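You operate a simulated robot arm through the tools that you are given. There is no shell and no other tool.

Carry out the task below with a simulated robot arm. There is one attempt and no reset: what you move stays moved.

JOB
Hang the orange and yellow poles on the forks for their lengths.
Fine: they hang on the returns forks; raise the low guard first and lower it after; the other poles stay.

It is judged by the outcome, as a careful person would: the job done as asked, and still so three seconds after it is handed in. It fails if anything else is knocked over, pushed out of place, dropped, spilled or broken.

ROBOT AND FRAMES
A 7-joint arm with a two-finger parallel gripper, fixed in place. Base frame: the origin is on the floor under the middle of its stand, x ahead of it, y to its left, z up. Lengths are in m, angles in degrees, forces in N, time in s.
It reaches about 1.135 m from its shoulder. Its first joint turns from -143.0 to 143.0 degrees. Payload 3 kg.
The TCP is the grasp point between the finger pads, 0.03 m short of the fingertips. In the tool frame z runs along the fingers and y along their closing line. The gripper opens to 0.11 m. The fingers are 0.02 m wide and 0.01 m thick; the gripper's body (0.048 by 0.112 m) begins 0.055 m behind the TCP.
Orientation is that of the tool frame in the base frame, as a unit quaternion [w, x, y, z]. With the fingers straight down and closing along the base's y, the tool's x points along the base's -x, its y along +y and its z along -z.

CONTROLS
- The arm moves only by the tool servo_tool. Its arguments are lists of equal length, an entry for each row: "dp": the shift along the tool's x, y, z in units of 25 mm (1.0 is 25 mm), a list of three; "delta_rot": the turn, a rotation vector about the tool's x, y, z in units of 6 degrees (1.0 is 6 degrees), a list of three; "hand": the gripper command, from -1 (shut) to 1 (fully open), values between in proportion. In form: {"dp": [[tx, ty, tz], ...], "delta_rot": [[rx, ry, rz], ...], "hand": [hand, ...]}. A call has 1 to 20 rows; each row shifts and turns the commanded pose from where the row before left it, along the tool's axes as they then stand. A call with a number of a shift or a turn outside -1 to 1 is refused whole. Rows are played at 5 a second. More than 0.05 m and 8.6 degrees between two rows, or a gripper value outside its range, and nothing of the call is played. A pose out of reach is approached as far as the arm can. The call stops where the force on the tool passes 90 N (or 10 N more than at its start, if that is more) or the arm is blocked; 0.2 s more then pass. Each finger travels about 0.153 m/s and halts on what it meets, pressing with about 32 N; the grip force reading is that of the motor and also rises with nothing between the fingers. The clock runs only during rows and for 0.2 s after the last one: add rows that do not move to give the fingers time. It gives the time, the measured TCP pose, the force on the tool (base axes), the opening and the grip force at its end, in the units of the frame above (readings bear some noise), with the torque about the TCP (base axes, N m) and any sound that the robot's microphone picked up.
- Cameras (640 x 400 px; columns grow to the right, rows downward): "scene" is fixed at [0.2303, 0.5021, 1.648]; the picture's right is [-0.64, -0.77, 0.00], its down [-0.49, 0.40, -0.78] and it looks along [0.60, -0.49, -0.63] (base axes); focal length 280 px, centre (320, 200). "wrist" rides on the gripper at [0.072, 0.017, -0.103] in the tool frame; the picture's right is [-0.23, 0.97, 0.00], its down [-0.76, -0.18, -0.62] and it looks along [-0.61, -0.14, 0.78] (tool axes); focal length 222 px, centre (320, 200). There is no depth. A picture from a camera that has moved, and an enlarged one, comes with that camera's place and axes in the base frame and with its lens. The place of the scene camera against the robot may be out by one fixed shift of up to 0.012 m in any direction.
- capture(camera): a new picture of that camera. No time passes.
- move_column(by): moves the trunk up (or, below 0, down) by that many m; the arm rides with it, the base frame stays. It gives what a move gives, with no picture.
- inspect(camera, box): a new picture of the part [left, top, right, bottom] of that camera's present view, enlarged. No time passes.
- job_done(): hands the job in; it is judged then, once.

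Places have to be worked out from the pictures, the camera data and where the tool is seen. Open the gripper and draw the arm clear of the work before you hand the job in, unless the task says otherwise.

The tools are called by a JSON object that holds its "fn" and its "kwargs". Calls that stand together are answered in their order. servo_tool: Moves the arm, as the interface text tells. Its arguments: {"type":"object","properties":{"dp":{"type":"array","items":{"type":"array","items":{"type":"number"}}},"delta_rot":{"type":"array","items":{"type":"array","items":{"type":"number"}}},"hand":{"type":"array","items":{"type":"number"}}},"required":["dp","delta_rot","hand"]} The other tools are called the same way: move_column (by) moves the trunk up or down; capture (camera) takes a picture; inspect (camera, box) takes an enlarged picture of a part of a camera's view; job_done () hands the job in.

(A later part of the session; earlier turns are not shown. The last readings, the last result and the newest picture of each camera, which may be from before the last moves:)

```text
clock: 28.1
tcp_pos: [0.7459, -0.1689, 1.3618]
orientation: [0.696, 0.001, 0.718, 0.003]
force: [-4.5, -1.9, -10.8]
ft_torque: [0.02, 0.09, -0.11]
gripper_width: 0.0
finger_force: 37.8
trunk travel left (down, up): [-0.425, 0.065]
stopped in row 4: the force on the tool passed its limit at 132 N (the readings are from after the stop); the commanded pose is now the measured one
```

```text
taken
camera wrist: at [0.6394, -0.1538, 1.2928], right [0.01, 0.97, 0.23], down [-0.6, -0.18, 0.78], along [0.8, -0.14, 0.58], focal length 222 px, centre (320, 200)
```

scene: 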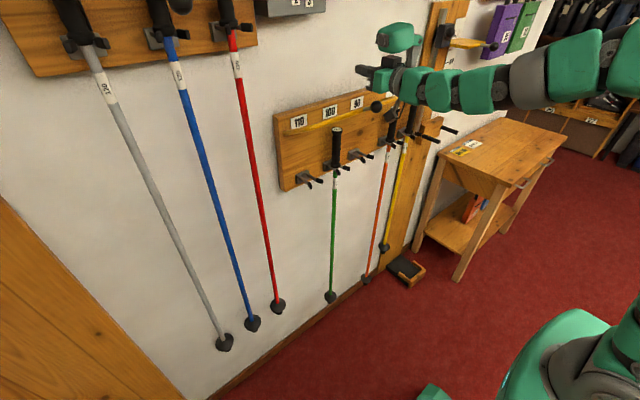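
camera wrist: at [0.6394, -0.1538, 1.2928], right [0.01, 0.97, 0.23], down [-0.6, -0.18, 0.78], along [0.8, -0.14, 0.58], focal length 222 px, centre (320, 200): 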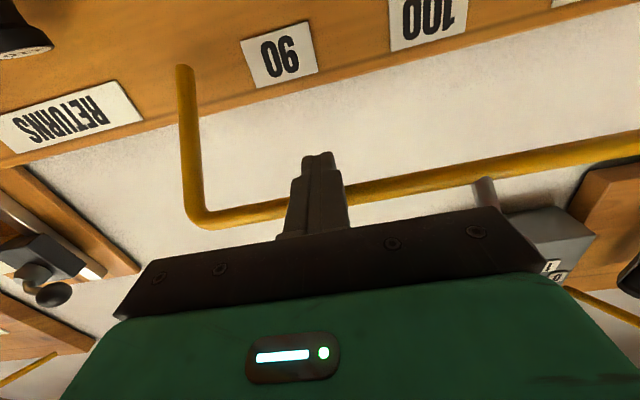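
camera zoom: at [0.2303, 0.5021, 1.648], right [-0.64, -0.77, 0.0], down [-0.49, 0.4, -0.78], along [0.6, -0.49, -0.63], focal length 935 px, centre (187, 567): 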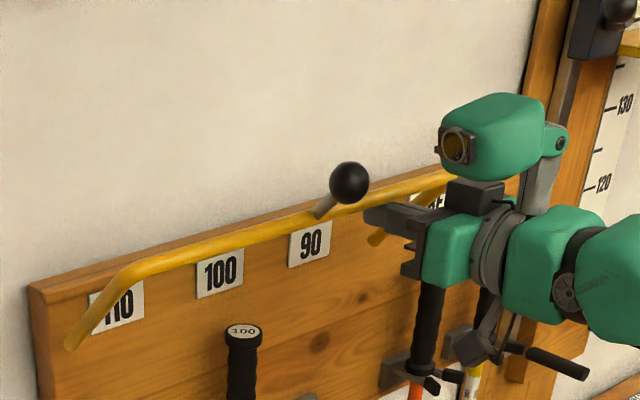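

The tool met a hard resistance (132 N) with the guard at about +45°, so that is most likely its upper stop. I back off downward 2 cm and check whether the guard stays.

{"fn": "servo_tool", "kwargs": {"dp": [[0.3, 0, 0], [0.5, 0, 0], [0, 0, 0], [0, 0, 0], [0, 0, 0]], "delta_rot": [[0, -0.15, 0], [0, -0.15, 0], [0, 0, 0], [0, 0, 0], [0, 0, 0]], "hand": [-1, -1, -1, -1, -1]}}

{"fn": "inspect", "kwargs": {"camera": "scene", "box": [270, 30, 450, 150]}}

{"fn": "capture", "kwargs": {"camera": "wrist"}}

```text
clock: 29.3
tcp_pos: [0.7455, -0.1681, 1.343]
orientation: [0.709, 0.001, 0.705, 0.002]
force: [-0.5, 0.5, -0.2]
ft_torque: [0.03, 0.0, -0.03]
gripper_width: 0.0001
finger_force: 37.9
trunk travel left (down, up): [-0.425, 0.065]
```

```text
3.33 times, centred on (360, 90) of scene
camera zoom: at [0.2303, 0.5021, 1.648], right [-0.64, -0.77, 0.0], down [-0.49, 0.4, -0.78], along [0.6, -0.49, -0.63], focal length 935 px, centre (187, 567)
```

zoom: 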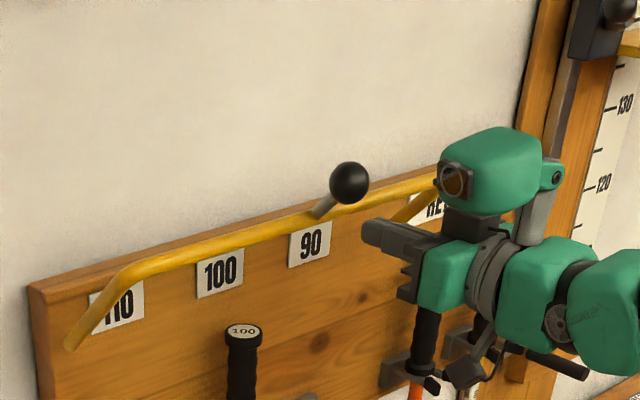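

```text
taken
camera wrist: at [0.6421, -0.1543, 1.2707], right [0.0, 0.97, 0.23], down [-0.63, -0.18, 0.76], along [0.78, -0.14, 0.61], focal length 222 px, centre (320, 200)
```

wrist: 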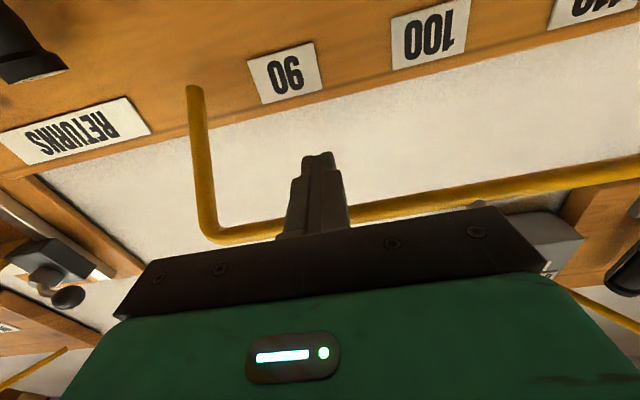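

The guard stays up at about 45° on its own (bar near (0.758, 1.39)), well above the handles. Now I withdraw and move over in front of the orange pole (y about -0.36) at handle height, staying at x = 0.63, fingers partly open.

{"fn": "servo_tool", "kwargs": {"dp": [[0, 0, -0.9], [0, 0, -0.9], [0, 0, -0.9], [0, 0, -0.9], [0, 0, -0.9], [0.76, -0.95, 0], [0.76, -0.95, 0], [0.76, -0.95, 0], [0.76, -0.95, 0], [0.76, -0.95, 0], [0.76, -0.95, 0], [0.76, -0.95, 0], [0.76, -0.95, 0]], "delta_rot": [[0, 0, 0], [0, 0, 0], [0, 0, 0], [0, 0, 0], [0, 0, 0], [0, 0, 0], [0, 0, 0], [0, 0, 0], [0, 0, 0], [0, 0, 0], [0, 0, 0], [0, 0, 0], [0, 0, 0]], "hand": [-1, -1, -1, -1, -1, -1, 0.3, 0.3, 0.3, 0.3, 0.3, 0.3, 0.3]}}

{"fn": "capture", "kwargs": {"camera": "scene"}}

{"fn": "capture", "kwargs": {"camera": "wrist"}}

```text
clock: 32.1
tcp_pos: [0.6348, -0.3597, 1.1904]
orientation: [0.709, 0.001, 0.705, 0.003]
force: [0.0, 0.6, 0.7]
ft_torque: [0.01, -0.03, -0.07]
gripper_width: 0.0719
finger_force: 0.1
trunk travel left (down, up): [-0.425, 0.065]
```

```text
taken
```

scene: 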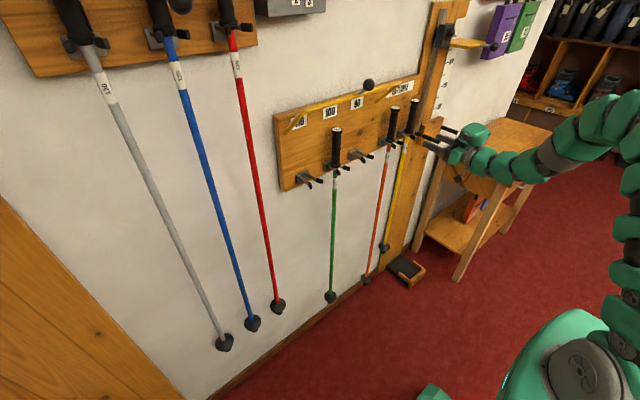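

```text
taken
camera wrist: at [0.5302, -0.3446, 1.1171], right [0.0, 0.97, 0.23], down [-0.63, -0.18, 0.76], along [0.78, -0.14, 0.61], focal length 222 px, centre (320, 200)
```

wrist: 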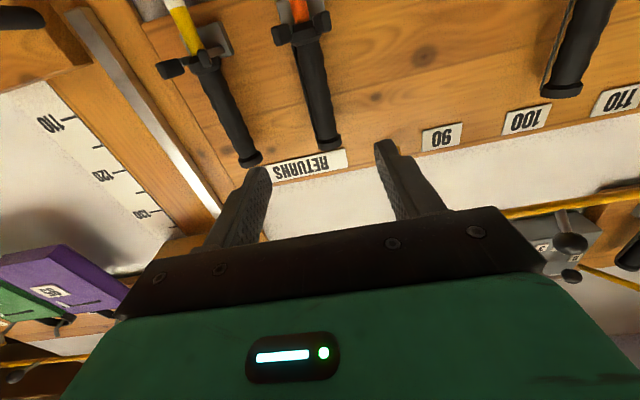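

The orange handle is close to the finger midline. I zoom both views to triangulate the orange and yellow poles and all the forks.

{"fn": "inspect", "kwargs": {"camera": "wrist", "box": [150, 0, 390, 165]}}

{"fn": "inspect", "kwargs": {"camera": "scene", "box": [340, 80, 470, 170]}}

{"fn": "inspect", "kwargs": {"camera": "scene", "box": [275, 110, 395, 200]}}

```text
2.42 times, centred on (270, 82) of wrist
camera zoom: at [0.5302, -0.3446, 1.1171], right [0.0, 0.97, 0.23], down [-0.63, -0.18, 0.76], along [0.78, -0.14, 0.61], focal length 538 px, centre (441, 485)
```

zoom: 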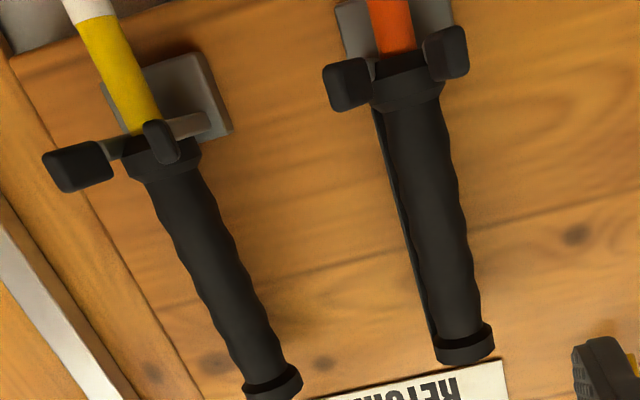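

```text
4.44 times, centred on (405, 125) of scene
camera zoom: at [0.2303, 0.5021, 1.648], right [-0.64, -0.77, 0.0], down [-0.49, 0.4, -0.78], along [0.6, -0.49, -0.63], focal length 1246 px, centre (-58, 533)
```

zoom: 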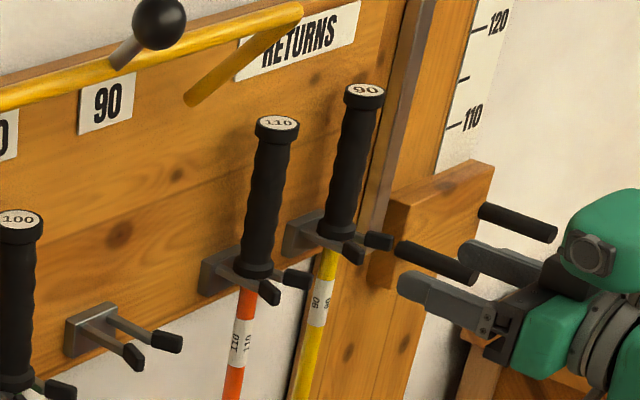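

```text
4.44 times, centred on (335, 155) of scene
camera zoom: at [0.2303, 0.5021, 1.648], right [-0.64, -0.77, 0.0], down [-0.49, 0.4, -0.78], along [0.6, -0.49, -0.63], focal length 1246 px, centre (253, 400)
```

zoom: 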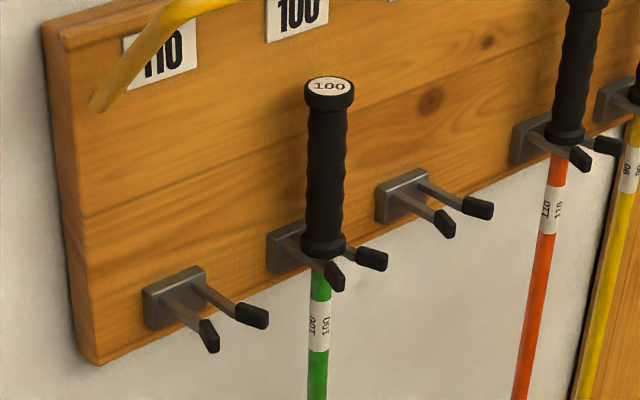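

Triangulation gives the orange pole at (0.832, -0.362), collar z about 1.128, cap z about 1.26; yellow at about (0.834, -0.487); target forks at y about 0.049 (110) and -0.191 (90), prong tips at x about 0.80. I approach the orange handle to x = 0.77 and check again.

{"fn": "servo_tool", "kwargs": {"dp": [[0.09, -0.013, 0.77], [0.09, -0.013, 0.77], [0.09, -0.013, 0.77], [0.09, -0.013, 0.77], [0.09, -0.013, 0.77], [0.09, -0.013, 0.77], [0.09, -0.013, 0.77]], "delta_rot": [[0, 0, 0], [0, 0, 0], [0, 0, 0], [0, 0, 0], [0, 0, 0], [0, 0, 0], [0, 0, 0]], "hand": [0.3, 0.3, 0.3, 0.3, 0.3, 0.3, 0.3]}}

{"fn": "capture", "kwargs": {"camera": "wrist"}}

{"fn": "inspect", "kwargs": {"camera": "scene", "box": [340, 80, 470, 170]}}

```text
clock: 33.7
tcp_pos: [0.7684, -0.3606, 1.1757]
orientation: [0.709, 0.001, 0.705, 0.002]
force: [0.1, -0.2, -0.2]
ft_torque: [-0.01, -0.02, 0.02]
gripper_width: 0.0717
finger_force: 0.1
trunk travel left (down, up): [-0.425, 0.065]
```

```text
taken
camera wrist: at [0.6649, -0.3447, 1.1028], right [0.0, 0.97, 0.23], down [-0.63, -0.18, 0.76], along [0.78, -0.14, 0.61], focal length 222 px, centre (320, 200)
```

wrist: 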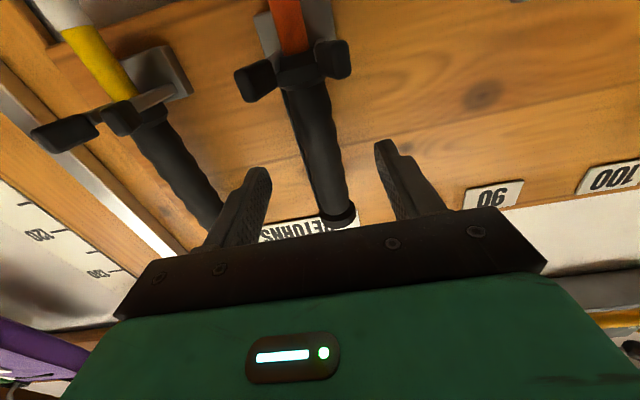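

```text
4.44 times, centred on (405, 125) of scene
camera zoom: at [0.2303, 0.5021, 1.648], right [-0.64, -0.77, 0.0], down [-0.49, 0.4, -0.78], along [0.6, -0.49, -0.63], focal length 1246 px, centre (-58, 533)
```

zoom: 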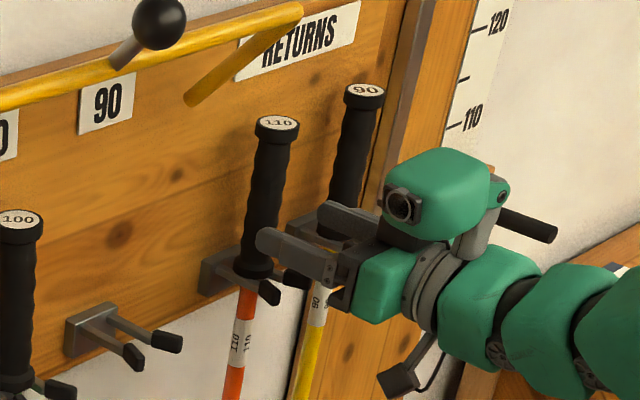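

The orange handle is centred between the fingers exactly where predicted. I go forward 5.6 cm and close on it.

{"fn": "servo_tool", "kwargs": {"dp": [[0, -0.02, 0.6], [0, -0.02, 0.6], [0, 0, 0.6], [0, 0, 0.4], [0, 0, 0]], "delta_rot": [[0, 0, 0], [0, 0, 0], [0, 0, 0], [0, 0, 0], [0, 0, 0]], "hand": [0.3, 0.3, 0.3, 0.3, 0.3]}}

{"fn": "capture", "kwargs": {"camera": "wrist"}}

{"fn": "inspect", "kwargs": {"camera": "scene", "box": [340, 80, 470, 170]}}

```text
clock: 34.9
tcp_pos: [0.8237, -0.3621, 1.1738]
orientation: [0.708, 0.001, 0.706, 0.001]
force: [0.3, -0.3, 0.5]
ft_torque: [-0.02, -0.09, -0.02]
gripper_width: 0.0714
finger_force: 0.0
trunk travel left (down, up): [-0.425, 0.065]
```

```text
taken
camera wrist: at [0.7208, -0.3457, 1.1012], right [0.0, 0.97, 0.23], down [-0.63, -0.18, 0.76], along [0.78, -0.14, 0.61], focal length 222 px, centre (320, 200)
```

wrist: 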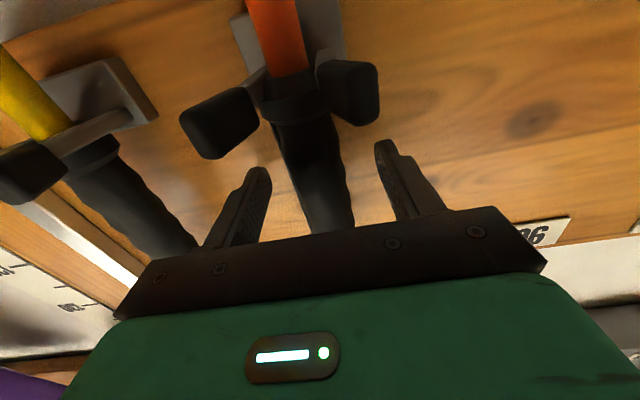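

```text
4.44 times, centred on (405, 125) of scene
camera zoom: at [0.2303, 0.5021, 1.648], right [-0.64, -0.77, 0.0], down [-0.49, 0.4, -0.78], along [0.6, -0.49, -0.63], focal length 1246 px, centre (-58, 533)
```

zoom: 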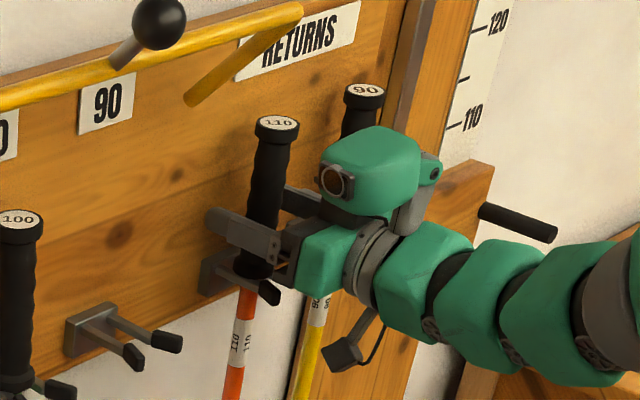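

The handle sits between the pads. I close the gripper.

{"fn": "servo_tool", "kwargs": {"dp": [[0, 0, 0], [0, 0, 0], [0, 0, 0], [0, 0, 0]], "delta_rot": [[0, 0, 0], [0, 0, 0], [0, 0, 0], [0, 0, 0]], "hand": [-0.2, -0.6, -1, -1]}}

{"fn": "capture", "kwargs": {"camera": "wrist"}}

```text
clock: 35.9
tcp_pos: [0.8226, -0.3623, 1.1747]
orientation: [0.709, 0.001, 0.705, 0.003]
force: [0.4, 0.1, 0.3]
ft_torque: [0.06, -0.05, 0.04]
gripper_width: 0.0298
finger_force: 31.9
trunk travel left (down, up): [-0.425, 0.065]
```

```text
taken
camera wrist: at [0.7207, -0.3458, 1.1016], right [0.0, 0.97, 0.23], down [-0.63, -0.18, 0.76], along [0.78, -0.14, 0.61], focal length 222 px, centre (320, 200)
```

wrist: 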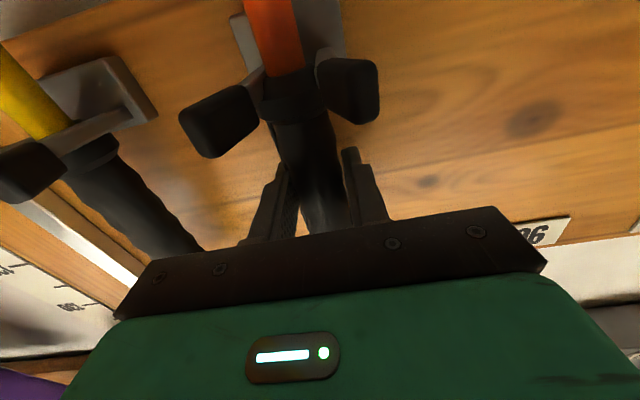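

Gripped at 29.8 mm with a clean reading. I lift 3 cm straight up, slowly.

{"fn": "servo_tool", "kwargs": {"dp": [[-0.2, 0, 0], [-0.25, 0, 0], [-0.25, 0, 0], [-0.25, 0, 0], [-0.25, 0, 0], [0, 0, 0]], "delta_rot": [[0, 0, 0], [0, 0, 0], [0, 0, 0], [0, 0, 0], [0, 0, 0], [0, 0, 0]], "hand": [-1, -1, -1, -1, -1, -1]}}

{"fn": "capture", "kwargs": {"camera": "wrist"}}

{"fn": "inspect", "kwargs": {"camera": "scene", "box": [340, 80, 470, 170]}}

```text
clock: 37.3
tcp_pos: [0.8229, -0.3606, 1.2042]
orientation: [0.709, 0.002, 0.705, 0.002]
force: [-0.5, -0.3, -2.3]
ft_torque: [-0.09, 0.01, 0.01]
gripper_width: 0.0297
finger_force: 32.0
trunk travel left (down, up): [-0.425, 0.065]
```

```text
taken
camera wrist: at [0.7197, -0.3461, 1.1319], right [0.0, 0.97, 0.23], down [-0.63, -0.18, 0.76], along [0.78, -0.14, 0.61], focal length 222 px, centre (320, 200)
```

wrist: 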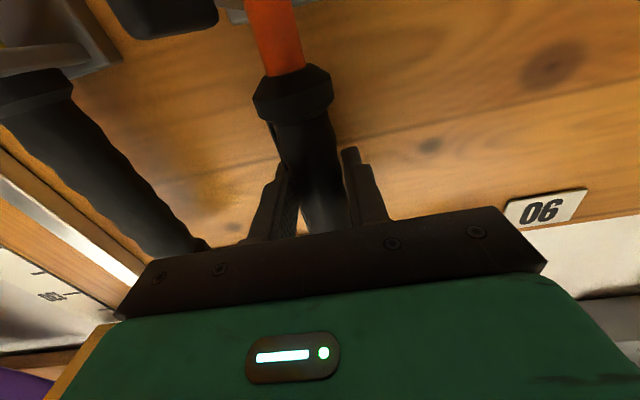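

```text
4.44 times, centred on (405, 125) of scene
camera zoom: at [0.2303, 0.5021, 1.648], right [-0.64, -0.77, 0.0], down [-0.49, 0.4, -0.78], along [0.6, -0.49, -0.63], focal length 1246 px, centre (-58, 533)
```

zoom: 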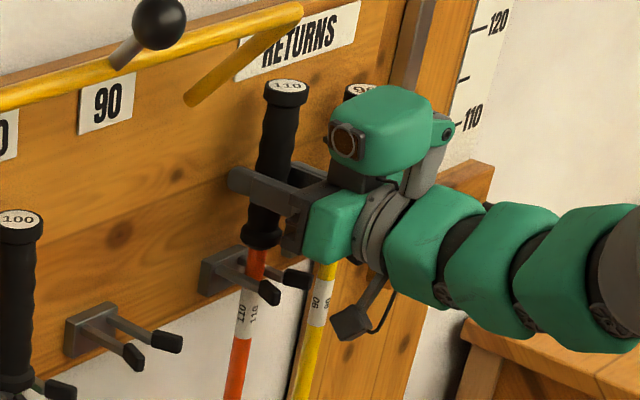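

The pole is lifted, with its collar clear of the prongs and a load of 2.3 N. I pull it straight out along -x.

{"fn": "servo_tool", "kwargs": {"dp": [[0, 0, -0.3], [0, 0, -0.5], [0, 0, -0.5], [0, 0, -0.5], [0, 0, -0.5], [0, 0, -0.5], [0, 0, -0.5], [0, 0, -0.5], [0, 0, -0.5], [0, 0, -0.4], [0, 0, -0.2], [0, 0, 0]], "delta_rot": [[0, 0, 0], [0, 0, 0], [0, 0, 0], [0, 0, 0], [0, 0, 0], [0, 0, 0], [0, 0, 0], [0, 0, 0], [0, 0, 0], [0, 0, 0], [0, 0, 0], [0, 0, 0]], "hand": [-1, -1, -1, -1, -1, -1, -1, -1, -1, -1, -1, -1]}}

{"fn": "capture", "kwargs": {"camera": "scene"}}

{"fn": "capture", "kwargs": {"camera": "wrist"}}

```text
clock: 39.9
tcp_pos: [0.7001, -0.3614, 1.2048]
orientation: [0.709, 0.001, 0.705, 0.003]
force: [0.0, -0.6, -1.9]
ft_torque: [-0.12, 0.02, -0.01]
gripper_width: 0.0292
finger_force: 31.6
trunk travel left (down, up): [-0.425, 0.065]
```

```text
taken
```

scene: 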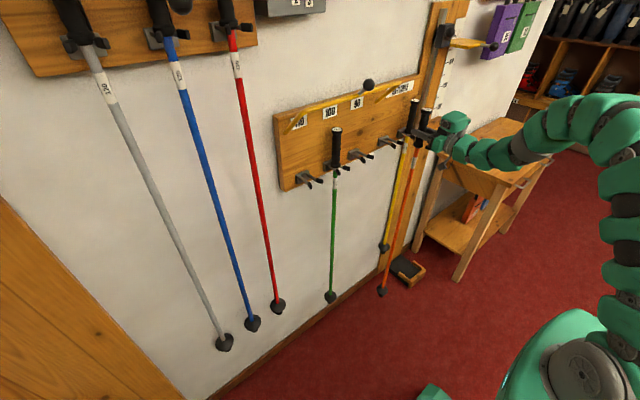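

```text
taken
camera wrist: at [0.597, -0.3461, 1.1316], right [0.0, 0.97, 0.23], down [-0.63, -0.18, 0.76], along [0.78, -0.14, 0.61], focal length 222 px, centre (320, 200)
```

wrist: 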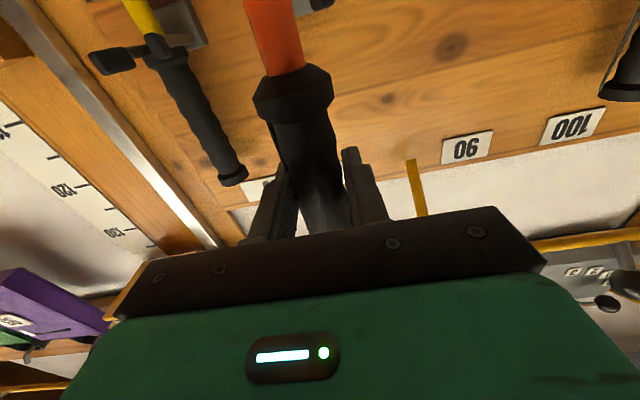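

The orange pole hangs vertically in the grip at (0.71, -0.36), clear of everything. I carry it sideways in +y in front of the rack at this x, in two stages.

{"fn": "servo_tool", "kwargs": {"dp": [[0, 0.3, 0], [0, 0.5, 0], [0, 0.6, 0], [0, 0.6, 0], [0, 0.6, 0], [0, 0.6, 0], [0, 0.6, 0], [0, 0.6, 0], [0, 0.6, 0], [0, 0.6, 0], [0, 0.6, 0], [0, 0.6, 0], [0, 0.6, 0], [0, 0.6, 0], [0, 0.6, 0], [0, 0.5, 0], [0, 0.3, 0], [0, 0, 0]], "delta_rot": [[0, 0, 0], [0, 0, 0], [0, 0, 0], [0, 0, 0], [0, 0, 0], [0, 0, 0], [0, 0, 0], [0, 0, 0], [0, 0, 0], [0, 0, 0], [0, 0, 0], [0, 0, 0], [0, 0, 0], [0, 0, 0], [0, 0, 0], [0, 0, 0], [0, 0, 0], [0, 0, 0]], "hand": [-1, -1, -1, -1, -1, -1, -1, -1, -1, -1, -1, -1, -1, -1, -1, -1, -1, -1]}}

{"fn": "capture", "kwargs": {"camera": "scene"}}

{"fn": "capture", "kwargs": {"camera": "wrist"}}

```text
clock: 43.7
tcp_pos: [0.6997, -0.1265, 1.2053]
orientation: [0.709, 0.0, 0.705, 0.003]
force: [0.1, -1.2, -2.8]
ft_torque: [-0.15, 0.04, 0.01]
gripper_width: 0.0293
finger_force: 31.8
trunk travel left (down, up): [-0.425, 0.065]
```

```text
taken
```

scene: 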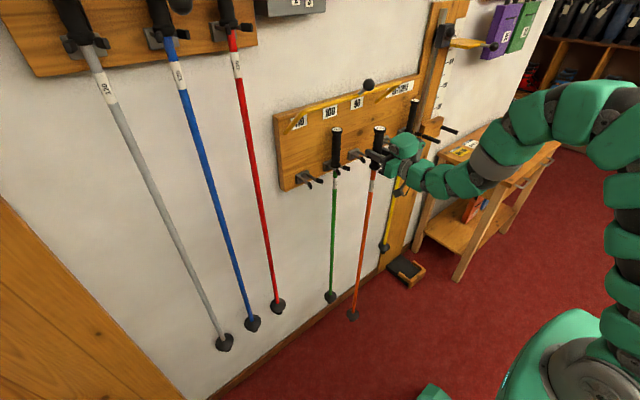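

```text
taken
camera wrist: at [0.5971, -0.1106, 1.1329], right [0.0, 0.97, 0.23], down [-0.63, -0.18, 0.76], along [0.78, -0.14, 0.61], focal length 222 px, centre (320, 200)
```

wrist: 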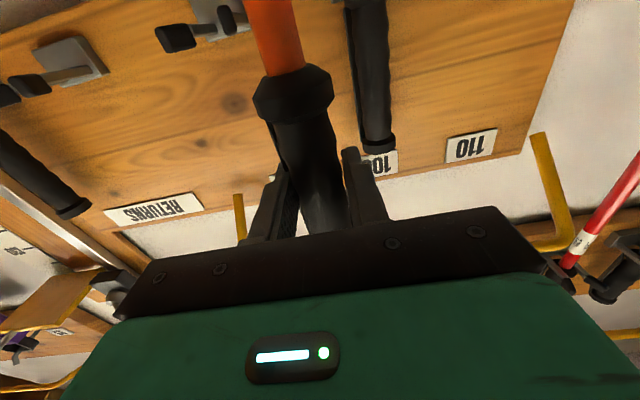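

All good; the pole hangs steady. I carry it the remaining 0.175 m to y = 0.049, in front of the 110 fork.

{"fn": "servo_tool", "kwargs": {"dp": [[0, 0.3, 0], [0, 0.5, 0], [0, 0.6, 0], [0, 0.6, 0], [0, 0.6, 0], [0, 0.6, 0], [0, 0.6, 0], [0, 0.6, 0], [0, 0.6, 0], [0, 0.6, 0], [0, 0.6, 0], [0, 0.5, 0], [0, 0.32, 0], [0, 0, 0], [0, 0, 0]], "delta_rot": [[0, 0, 0], [0, 0, 0], [0, 0, 0], [0, 0, 0], [0, 0, 0], [0, 0, 0], [0, 0, 0], [0, 0, 0], [0, 0, 0], [0, 0, 0], [0, 0, 0], [0, 0, 0], [0, 0, 0], [0, 0, 0], [0, 0, 0]], "hand": [-1, -1, -1, -1, -1, -1, -1, -1, -1, -1, -1, -1, -1, -1, -1]}}

{"fn": "capture", "kwargs": {"camera": "scene"}}

{"fn": "capture", "kwargs": {"camera": "wrist"}}

{"fn": "inspect", "kwargs": {"camera": "scene", "box": [270, 100, 400, 200]}}

```text
clock: 46.9
tcp_pos: [0.7013, 0.0487, 1.2059]
orientation: [0.709, 0.001, 0.705, 0.002]
force: [0.5, 0.3, -2.7]
ft_torque: [0.07, -0.01, 0.01]
gripper_width: 0.0294
finger_force: 31.8
trunk travel left (down, up): [-0.425, 0.065]
```

```text
taken
```

scene: 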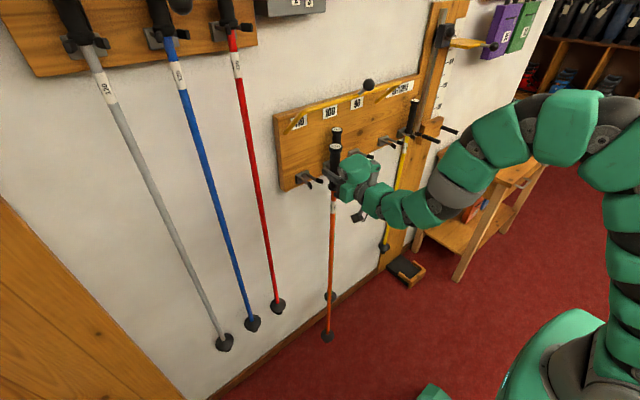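

```text
taken
camera wrist: at [0.5978, 0.0638, 1.133], right [0.0, 0.97, 0.23], down [-0.63, -0.18, 0.76], along [0.78, -0.14, 0.61], focal length 222 px, centre (320, 200)
```

wrist: 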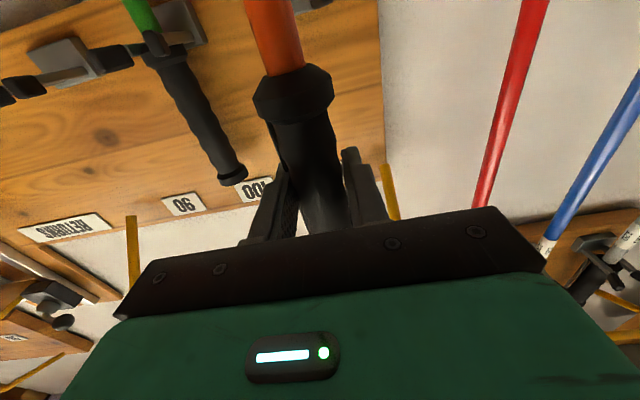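

```text
4.00 times, centred on (335, 150) of scene
camera zoom: at [0.2303, 0.5021, 1.648], right [-0.64, -0.77, 0.0], down [-0.49, 0.4, -0.78], along [0.6, -0.49, -0.63], focal length 1122 px, centre (260, 400)
```

zoom: 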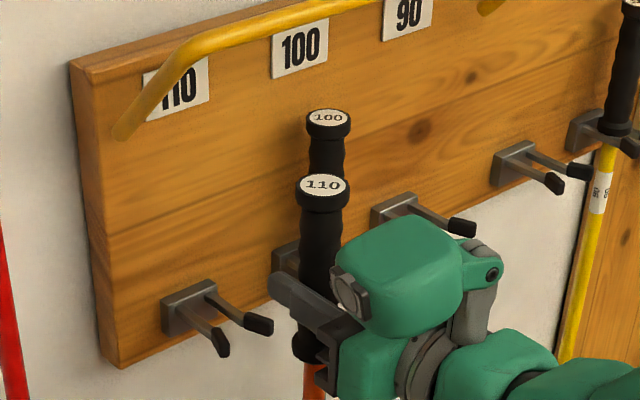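

The pole is in front of the 110 fork, but the shaft hides the fork in the wrist view. Still 8 cm in front of the prongs, I lower by 7 cm to see the fork beside the shaft and align y.

{"fn": "servo_tool", "kwargs": {"dp": [[0.4, 0, 0], [0.6, 0, 0], [0.6, 0, 0], [0.6, 0, 0], [0.6, 0, 0], [0, 0, 0]], "delta_rot": [[0, 0, 0], [0, 0, 0], [0, 0, 0], [0, 0, 0], [0, 0, 0], [0, 0, 0]], "hand": [-1, -1, -1, -1, -1, -1]}}

{"fn": "capture", "kwargs": {"camera": "wrist"}}

{"fn": "inspect", "kwargs": {"camera": "wrist", "box": [200, 0, 440, 165]}}

```text
clock: 48.3
tcp_pos: [0.7009, 0.0483, 1.1376]
orientation: [0.709, 0.001, 0.705, 0.002]
force: [-0.8, 0.5, -1.9]
ft_torque: [0.13, 0.03, 0.02]
gripper_width: 0.0296
finger_force: 32.1
trunk travel left (down, up): [-0.425, 0.065]
```

```text
taken
camera wrist: at [0.5983, 0.064, 1.0637], right [0.0, 0.97, 0.23], down [-0.63, -0.18, 0.76], along [0.78, -0.14, 0.61], focal length 222 px, centre (320, 200)
```

wrist: 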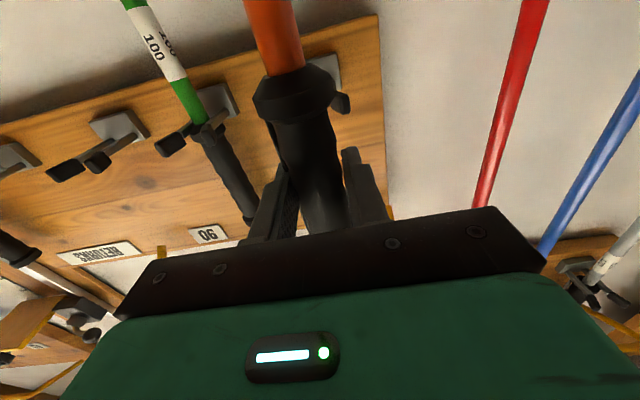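

```text
2.42 times, centred on (320, 82) of wrist
camera zoom: at [0.5983, 0.064, 1.0637], right [0.0, 0.97, 0.23], down [-0.63, -0.18, 0.76], along [0.78, -0.14, 0.61], focal length 538 px, centre (320, 485)
```

zoom: 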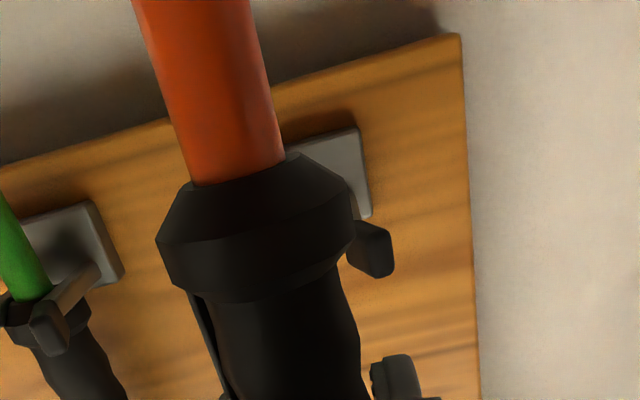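

The base block and +y prong of the 110 fork are visible just right of the collar, consistent with the fork centre near y = 0.049. The fit looks snug, so I zoom in heavily on the empty forks and the shaft to measure gap and tolerance.

{"fn": "inspect", "kwargs": {"camera": "scene", "box": [290, 160, 350, 200]}}

{"fn": "inspect", "kwargs": {"camera": "scene", "box": [370, 120, 430, 160]}}

{"fn": "inspect", "kwargs": {"camera": "wrist", "box": [20, 70, 260, 235]}}

```text
10.00 times, centred on (320, 180) of scene
camera zoom: at [0.2303, 0.5021, 1.648], right [-0.64, -0.77, 0.0], down [-0.49, 0.4, -0.78], along [0.6, -0.49, -0.63], focal length 2805 px, centre (320, 400)
```

zoom: 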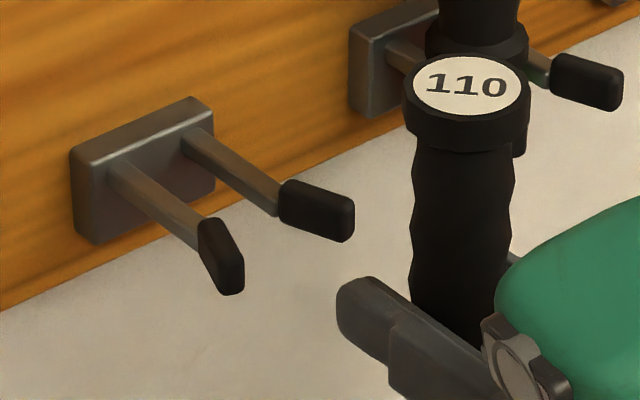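

```text
10.00 times, centred on (400, 140) of scene
camera zoom: at [0.2303, 0.5021, 1.648], right [-0.64, -0.77, 0.0], down [-0.49, 0.4, -0.78], along [0.6, -0.49, -0.63], focal length 2805 px, centre (-480, 800)
```

zoom: 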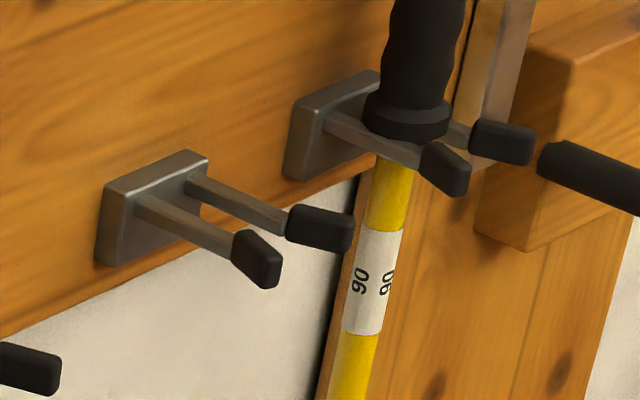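

```text
2.42 times, centred on (140, 152) of wrist
camera zoom: at [0.5983, 0.064, 1.0637], right [0.0, 0.97, 0.23], down [-0.63, -0.18, 0.76], along [0.78, -0.14, 0.61], focal length 538 px, centre (756, 315)
```

zoom: 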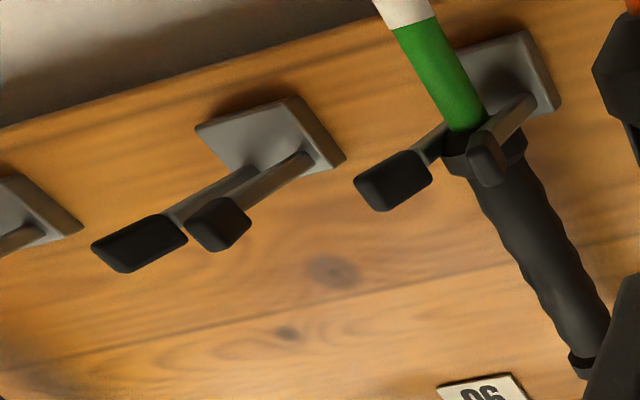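

Prongs are parallel bars with outward-flared rubber tips, so there is a funnel. The fork centre measures y = 0.049 from the wrist view, matching the pole at 0.048. I raise back to the lift height (z about 1.205) and move in slowly toward x = 0.823.

{"fn": "servo_tool", "kwargs": {"dp": [[-0.5, 0.03, 0], [-0.6, 0, 0], [-0.6, 0, 0], [-0.6, 0, 0], [-0.4, 0, 0], [0, 0, 0.3], [0, 0, 0.5], [0, 0, 0.5], [0, 0, 0.5], [0, 0, 0.5], [0, 0, 0.5], [0, 0, 0]], "delta_rot": [[0, 0, 0], [0, 0, 0], [0, 0, 0], [0, 0, 0], [0, 0, 0], [0, 0, 0], [0, 0, 0], [0, 0, 0], [0, 0, 0], [0, 0, 0], [0, 0, 0], [0, 0, 0]], "hand": [-1, -1, -1, -1, -1, -1, -1, -1, -1, -1, -1, -1]}}

{"fn": "inspect", "kwargs": {"camera": "scene", "box": [270, 100, 400, 200]}}

{"fn": "capture", "kwargs": {"camera": "wrist"}}

{"fn": "inspect", "kwargs": {"camera": "scene", "box": [290, 160, 350, 200]}}

```text
clock: 50.9
tcp_pos: [0.7708, 0.05, 1.2055]
orientation: [0.708, 0.001, 0.706, 0.002]
force: [-0.4, 0.9, -2.2]
ft_torque: [0.07, 0.03, 0.01]
gripper_width: 0.0292
finger_force: 32.0
trunk travel left (down, up): [-0.425, 0.065]
```

```text
4.00 times, centred on (335, 150) of scene
camera zoom: at [0.2303, 0.5021, 1.648], right [-0.64, -0.77, 0.0], down [-0.49, 0.4, -0.78], along [0.6, -0.49, -0.63], focal length 1122 px, centre (260, 400)
```

zoom: 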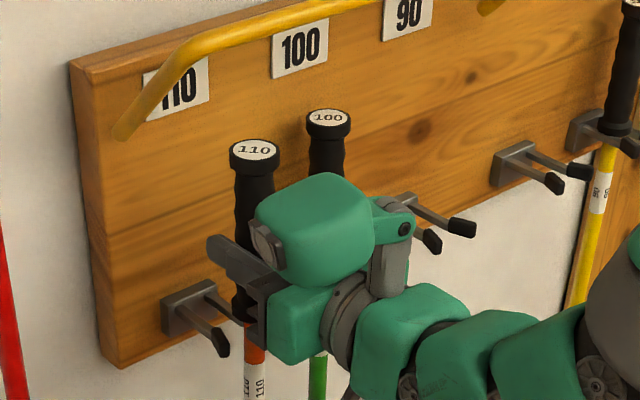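

```text
taken
camera wrist: at [0.6668, 0.0654, 1.1323], right [0.0, 0.97, 0.23], down [-0.63, -0.18, 0.76], along [0.78, -0.14, 0.61], focal length 222 px, centre (320, 200)
```

wrist: 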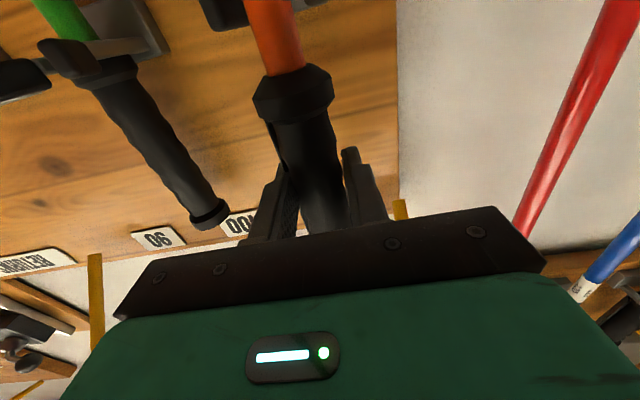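

```text
10.00 times, centred on (320, 180) of scene
camera zoom: at [0.2303, 0.5021, 1.648], right [-0.64, -0.77, 0.0], down [-0.49, 0.4, -0.78], along [0.6, -0.49, -0.63], focal length 2805 px, centre (320, 400)
```

zoom: 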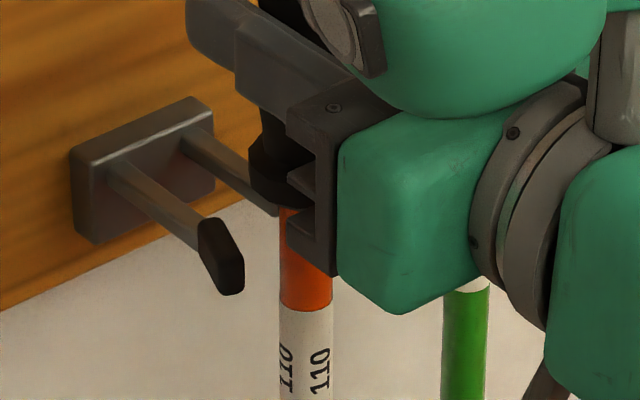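

The left prong tip now shows beside the shaft at the top of the wrist view. I zoom there to fine-check the lateral alignment before entering the fork.

{"fn": "inspect", "kwargs": {"camera": "wrist", "box": [190, 0, 350, 110]}}

{"fn": "inspect", "kwargs": {"camera": "wrist", "box": [0, 0, 180, 120]}}

```text
3.64 times, centred on (270, 55) of wrist
camera zoom: at [0.6668, 0.0654, 1.1323], right [0.0, 0.97, 0.23], down [-0.63, -0.18, 0.76], along [0.78, -0.14, 0.61], focal length 808 px, centre (502, 727)
```

zoom: 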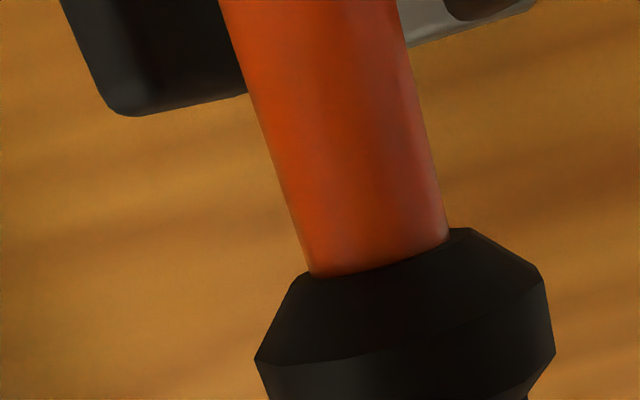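

```text
3.33 times, centred on (90, 60) of wrist
camera zoom: at [0.6668, 0.0654, 1.1323], right [0.0, 0.97, 0.23], down [-0.63, -0.18, 0.76], along [0.78, -0.14, 0.61], focal length 740 px, centre (1087, 667)
```

zoom: 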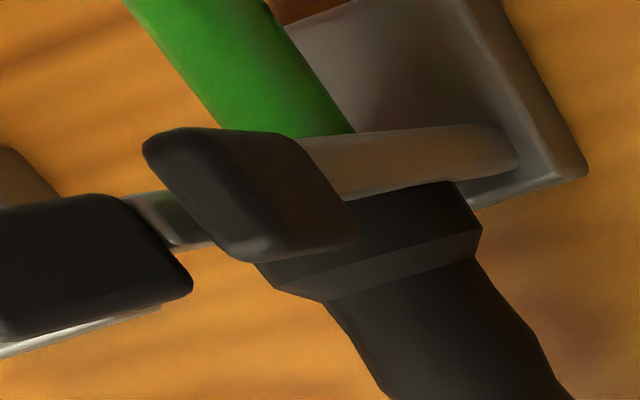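

The left tip is where predicted (fork centre 0.049), and the shaft is maybe 2 mm toward +y. I trim y by -1.5 mm and move in the last 5 cm, watching the force.

{"fn": "servo_tool", "kwargs": {"dp": [[0, -0.06, 0.2], [0, 0, 0.4], [0, 0, 0.4], [0, 0, 0.4], [0, 0, 0.4], [0, 0, 0.28], [0, 0, 0]], "delta_rot": [[0, 0, 0], [0, 0, 0], [0, 0, 0], [0, 0, 0], [0, 0, 0], [0, 0, 0], [0, 0, 0]], "hand": [-1, -1, -1, -1, -1, -1, -1]}}

{"fn": "capture", "kwargs": {"camera": "wrist"}}

{"fn": "inspect", "kwargs": {"camera": "scene", "box": [280, 110, 370, 200]}}

```text
clock: 52.5
tcp_pos: [0.823, 0.0483, 1.204]
orientation: [0.709, 0.002, 0.705, 0.001]
force: [-0.2, -0.8, -2.0]
ft_torque: [-0.14, 0.01, 0.0]
gripper_width: 0.0292
finger_force: 32.2
trunk travel left (down, up): [-0.425, 0.065]
```

```text
taken
camera wrist: at [0.7189, 0.0638, 1.131], right [0.0, 0.97, 0.23], down [-0.63, -0.18, 0.76], along [0.78, -0.14, 0.61], focal length 222 px, centre (320, 200)
```

wrist: 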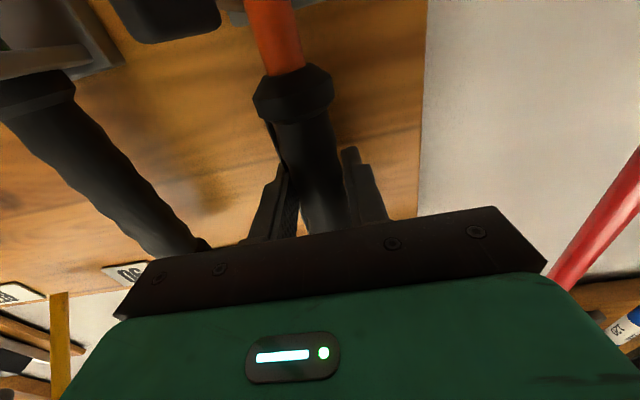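

```text
4.44 times, centred on (325, 155) of scene
camera zoom: at [0.2303, 0.5021, 1.648], right [-0.64, -0.77, 0.0], down [-0.49, 0.4, -0.78], along [0.6, -0.49, -0.63], focal length 1246 px, centre (298, 400)
```

zoom: 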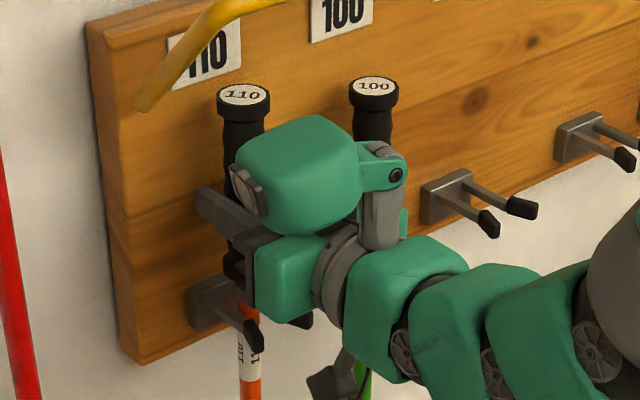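

The view matches the one I had at the returns fork after lifting, so the pole is aligned in the 110 fork. I lower it 3 cm onto the prongs.

{"fn": "servo_tool", "kwargs": {"dp": [[0.25, 0, 0], [0.25, 0, 0], [0.25, 0, 0], [0.2, 0, 0], [0.15, 0, 0], [0.1, 0, 0], [0, 0, 0]], "delta_rot": [[0, 0, 0], [0, 0, 0], [0, 0, 0], [0, 0, 0], [0, 0, 0], [0, 0, 0], [0, 0, 0]], "hand": [-1, -1, -1, -1, -1, -1, -1]}}

{"fn": "capture", "kwargs": {"camera": "wrist"}}

{"fn": "inspect", "kwargs": {"camera": "scene", "box": [280, 110, 370, 200]}}

```text
clock: 54.1
tcp_pos: [0.8223, 0.0481, 1.1744]
orientation: [0.708, 0.0, 0.706, 0.002]
force: [1.1, -0.2, -2.2]
ft_torque: [-0.05, 0.0, -0.01]
gripper_width: 0.0298
finger_force: 31.9
trunk travel left (down, up): [-0.425, 0.065]
```

```text
taken
camera wrist: at [0.7185, 0.0638, 1.1018], right [0.0, 0.97, 0.23], down [-0.63, -0.18, 0.76], along [0.78, -0.14, 0.61], focal length 222 px, centre (320, 200)
```

wrist: 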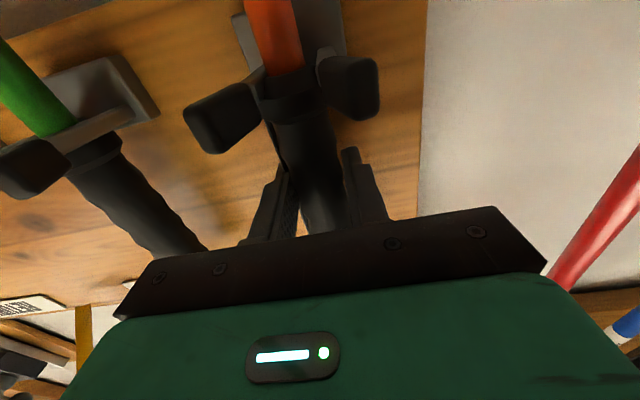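

```text
4.44 times, centred on (325, 155) of scene
camera zoom: at [0.2303, 0.5021, 1.648], right [-0.64, -0.77, 0.0], down [-0.49, 0.4, -0.78], along [0.6, -0.49, -0.63], focal length 1246 px, centre (298, 400)
```

zoom: 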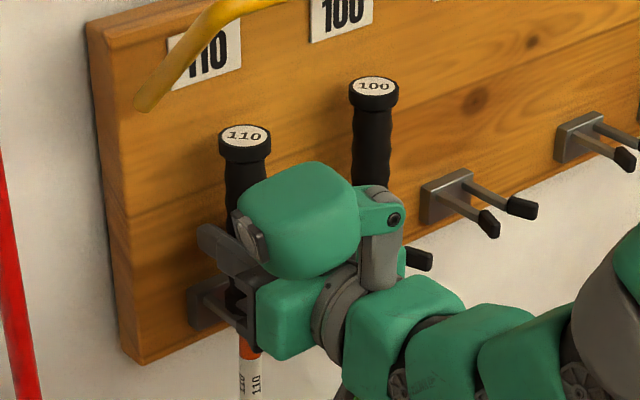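

The view almost equals the seated one at the returns fork, but the tool still carries 2.2 N. I lower a few millimetres more until the prongs take the load.

{"fn": "servo_tool", "kwargs": {"dp": [[0.06, 0, 0], [0.06, 0, 0], [0, 0, 0]], "delta_rot": [[0, 0, 0], [0, 0, 0], [0, 0, 0]], "hand": [-1, -1, -1]}}

```text
clock: 54.9
tcp_pos: [0.8227, 0.0475, 1.1755]
orientation: [0.71, 0.0, 0.704, 0.003]
force: [4.7, 0.0, 17.0]
ft_torque: [-0.21, -0.05, 0.06]
gripper_width: 0.0296
finger_force: 32.1
trunk travel left (down, up): [-0.425, 0.065]
```

The prongs now carry it (upward 17 N). I ease up about 1.5 mm and open the gripper.

{"fn": "servo_tool", "kwargs": {"dp": [[-0.06, 0, 0], [0, 0, 0], [0, 0, 0], [0, 0, 0], [0, 0, 0]], "delta_rot": [[0, 0, 0], [0, 0, 0], [0, 0, 0], [0, 0, 0], [0, 0, 0]], "hand": [-1, -0.4, -0.1, 0.2, 0.3]}}

{"fn": "capture", "kwargs": {"camera": "wrist"}}

{"fn": "inspect", "kwargs": {"camera": "scene", "box": [280, 110, 370, 200]}}

```text
clock: 56.1
tcp_pos: [0.8212, 0.048, 1.1725]
orientation: [0.708, 0.001, 0.706, 0.002]
force: [-0.7, 0.5, -0.3]
ft_torque: [0.02, 0.0, -0.02]
gripper_width: 0.0715
finger_force: 0.1
trunk travel left (down, up): [-0.425, 0.065]
```

```text
taken
camera wrist: at [0.7185, 0.064, 1.0999], right [0.0, 0.97, 0.23], down [-0.63, -0.18, 0.76], along [0.78, -0.14, 0.61], focal length 222 px, centre (320, 200)
```

wrist: 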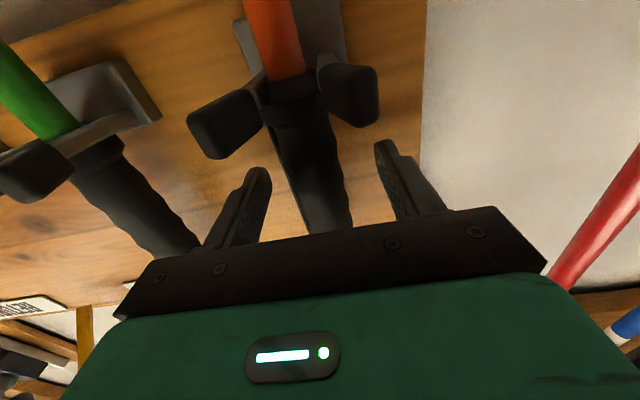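

```text
4.44 times, centred on (325, 155) of scene
camera zoom: at [0.2303, 0.5021, 1.648], right [-0.64, -0.77, 0.0], down [-0.49, 0.4, -0.78], along [0.6, -0.49, -0.63], focal length 1246 px, centre (298, 400)
```

zoom: 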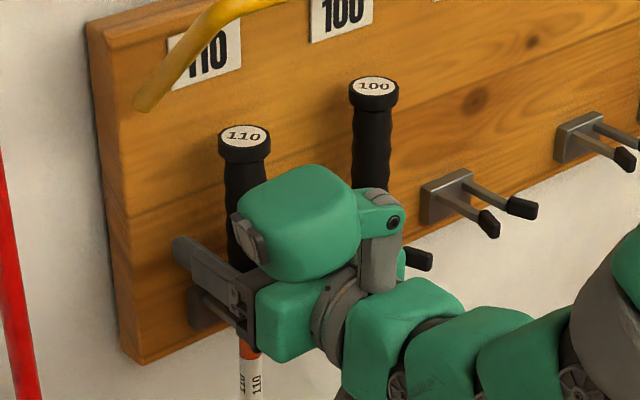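

The orange pole is hanging freely on the 110 fork. I withdraw straight back and check it.

{"fn": "servo_tool", "kwargs": {"dp": [[0, 0, -0.5], [0, 0, -0.8], [0, 0, -0.8], [0, 0, -0.8], [0, 0, -0.8], [0, 0, -0.8], [0, 0, -0.8], [0, 0, -0.8], [0, 0, -0.8], [0, 0, -0.4]], "delta_rot": [[0, 0, 0], [0, 0, 0], [0, 0, 0], [0, 0, 0], [0, 0, 0], [0, 0, 0], [0, 0, 0], [0, 0, 0], [0, 0, 0], [0, 0, 0]], "hand": [0.3, 0.3, 0.3, 0.3, 0.3, 0.3, 0.3, 0.3, 0.3, 0.3]}}

{"fn": "capture", "kwargs": {"camera": "scene"}}

{"fn": "capture", "kwargs": {"camera": "wrist"}}

```text
clock: 58.3
tcp_pos: [0.6606, 0.0475, 1.1729]
orientation: [0.709, 0.002, 0.705, 0.001]
force: [0.2, -0.1, 0.1]
ft_torque: [-0.01, 0.01, -0.01]
gripper_width: 0.0714
finger_force: 0.1
out of reach, approached as far as the arm can: row 9, 10
trunk travel left (down, up): [-0.425, 0.065]
```

```text
taken
```

scene: 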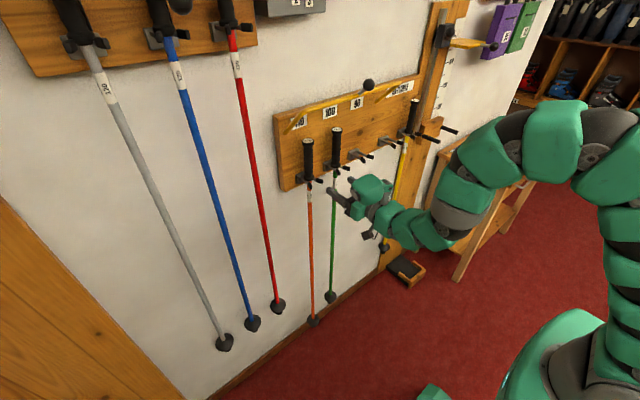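

```text
taken
camera wrist: at [0.5561, 0.0628, 1.0997], right [0.0, 0.97, 0.23], down [-0.63, -0.18, 0.76], along [0.78, -0.14, 0.61], focal length 222 px, centre (320, 200)
```

wrist: 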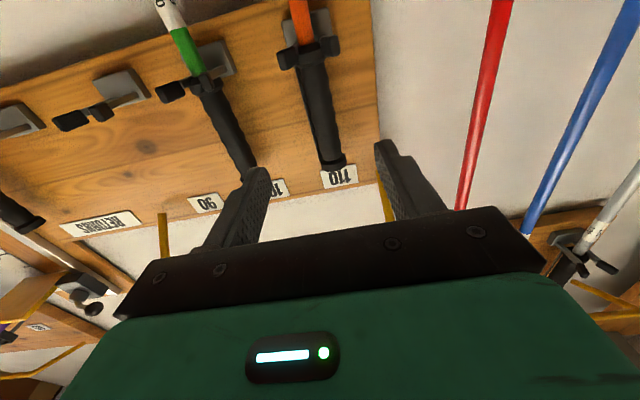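

The orange pole hangs straight on the 110 fork and the guard is still up. Now I travel back in -y at x = 0.66 to in front of the yellow pole.

{"fn": "servo_tool", "kwargs": {"dp": [[0, -0.5, 0], [0, -0.9, 0], [0, -0.95, 0], [0, -0.95, 0], [0, -0.95, 0], [0, -0.95, 0], [0, -0.95, 0], [0, -0.95, 0], [0, -0.95, 0], [0, -0.95, 0], [0, -0.95, 0], [0, -0.95, 0], [0, -0.95, 0], [0, -0.95, 0], [0, -0.95, 0], [0, -0.95, 0], [0, -0.95, 0], [0, -0.95, 0], [0, -0.95, 0], [0, -0.9, 0]], "delta_rot": [[0, 0, 0], [0, 0, 0], [0, 0, 0], [0, 0, 0], [0, 0, 0], [0, 0, 0], [0, 0, 0], [0, 0, 0], [0, 0, 0], [0, 0, 0], [0, 0, 0], [0, 0, 0], [0, 0, 0], [0, 0, 0], [0, 0, 0], [0, 0, 0], [0, 0, 0], [0, 0, 0], [0, 0, 0], [0, 0, 0]], "hand": [0.3, 0.3, 0.3, 0.3, 0.3, 0.3, 0.3, 0.3, 0.3, 0.3, 0.3, 0.3, 0.3, 0.3, 0.3, 0.3, 0.3, 0.3, 0.3, 0.3]}}

{"fn": "capture", "kwargs": {"camera": "scene"}}

{"fn": "capture", "kwargs": {"camera": "wrist"}}

```text
clock: 62.5
tcp_pos: [0.6617, -0.4143, 1.1714]
orientation: [0.708, 0.0, 0.706, 0.002]
force: [-0.5, 0.5, 0.1]
ft_torque: [0.0, 0.02, -0.04]
gripper_width: 0.0714
finger_force: 0.1
out of reach, approached as far as the arm can: row 2
trunk travel left (down, up): [-0.425, 0.065]
```

```text
taken
```

scene: 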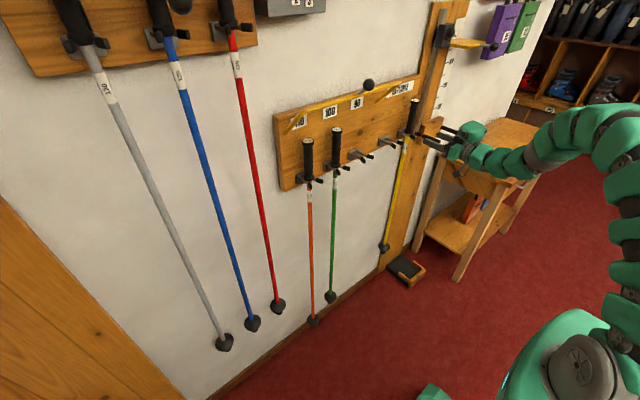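

```text
taken
camera wrist: at [0.5591, -0.3982, 1.0983], right [0.0, 0.97, 0.23], down [-0.63, -0.18, 0.76], along [0.78, -0.14, 0.61], focal length 222 px, centre (320, 200)
```

wrist: 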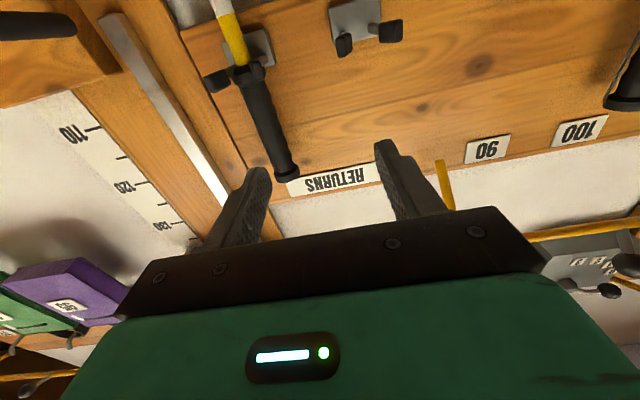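

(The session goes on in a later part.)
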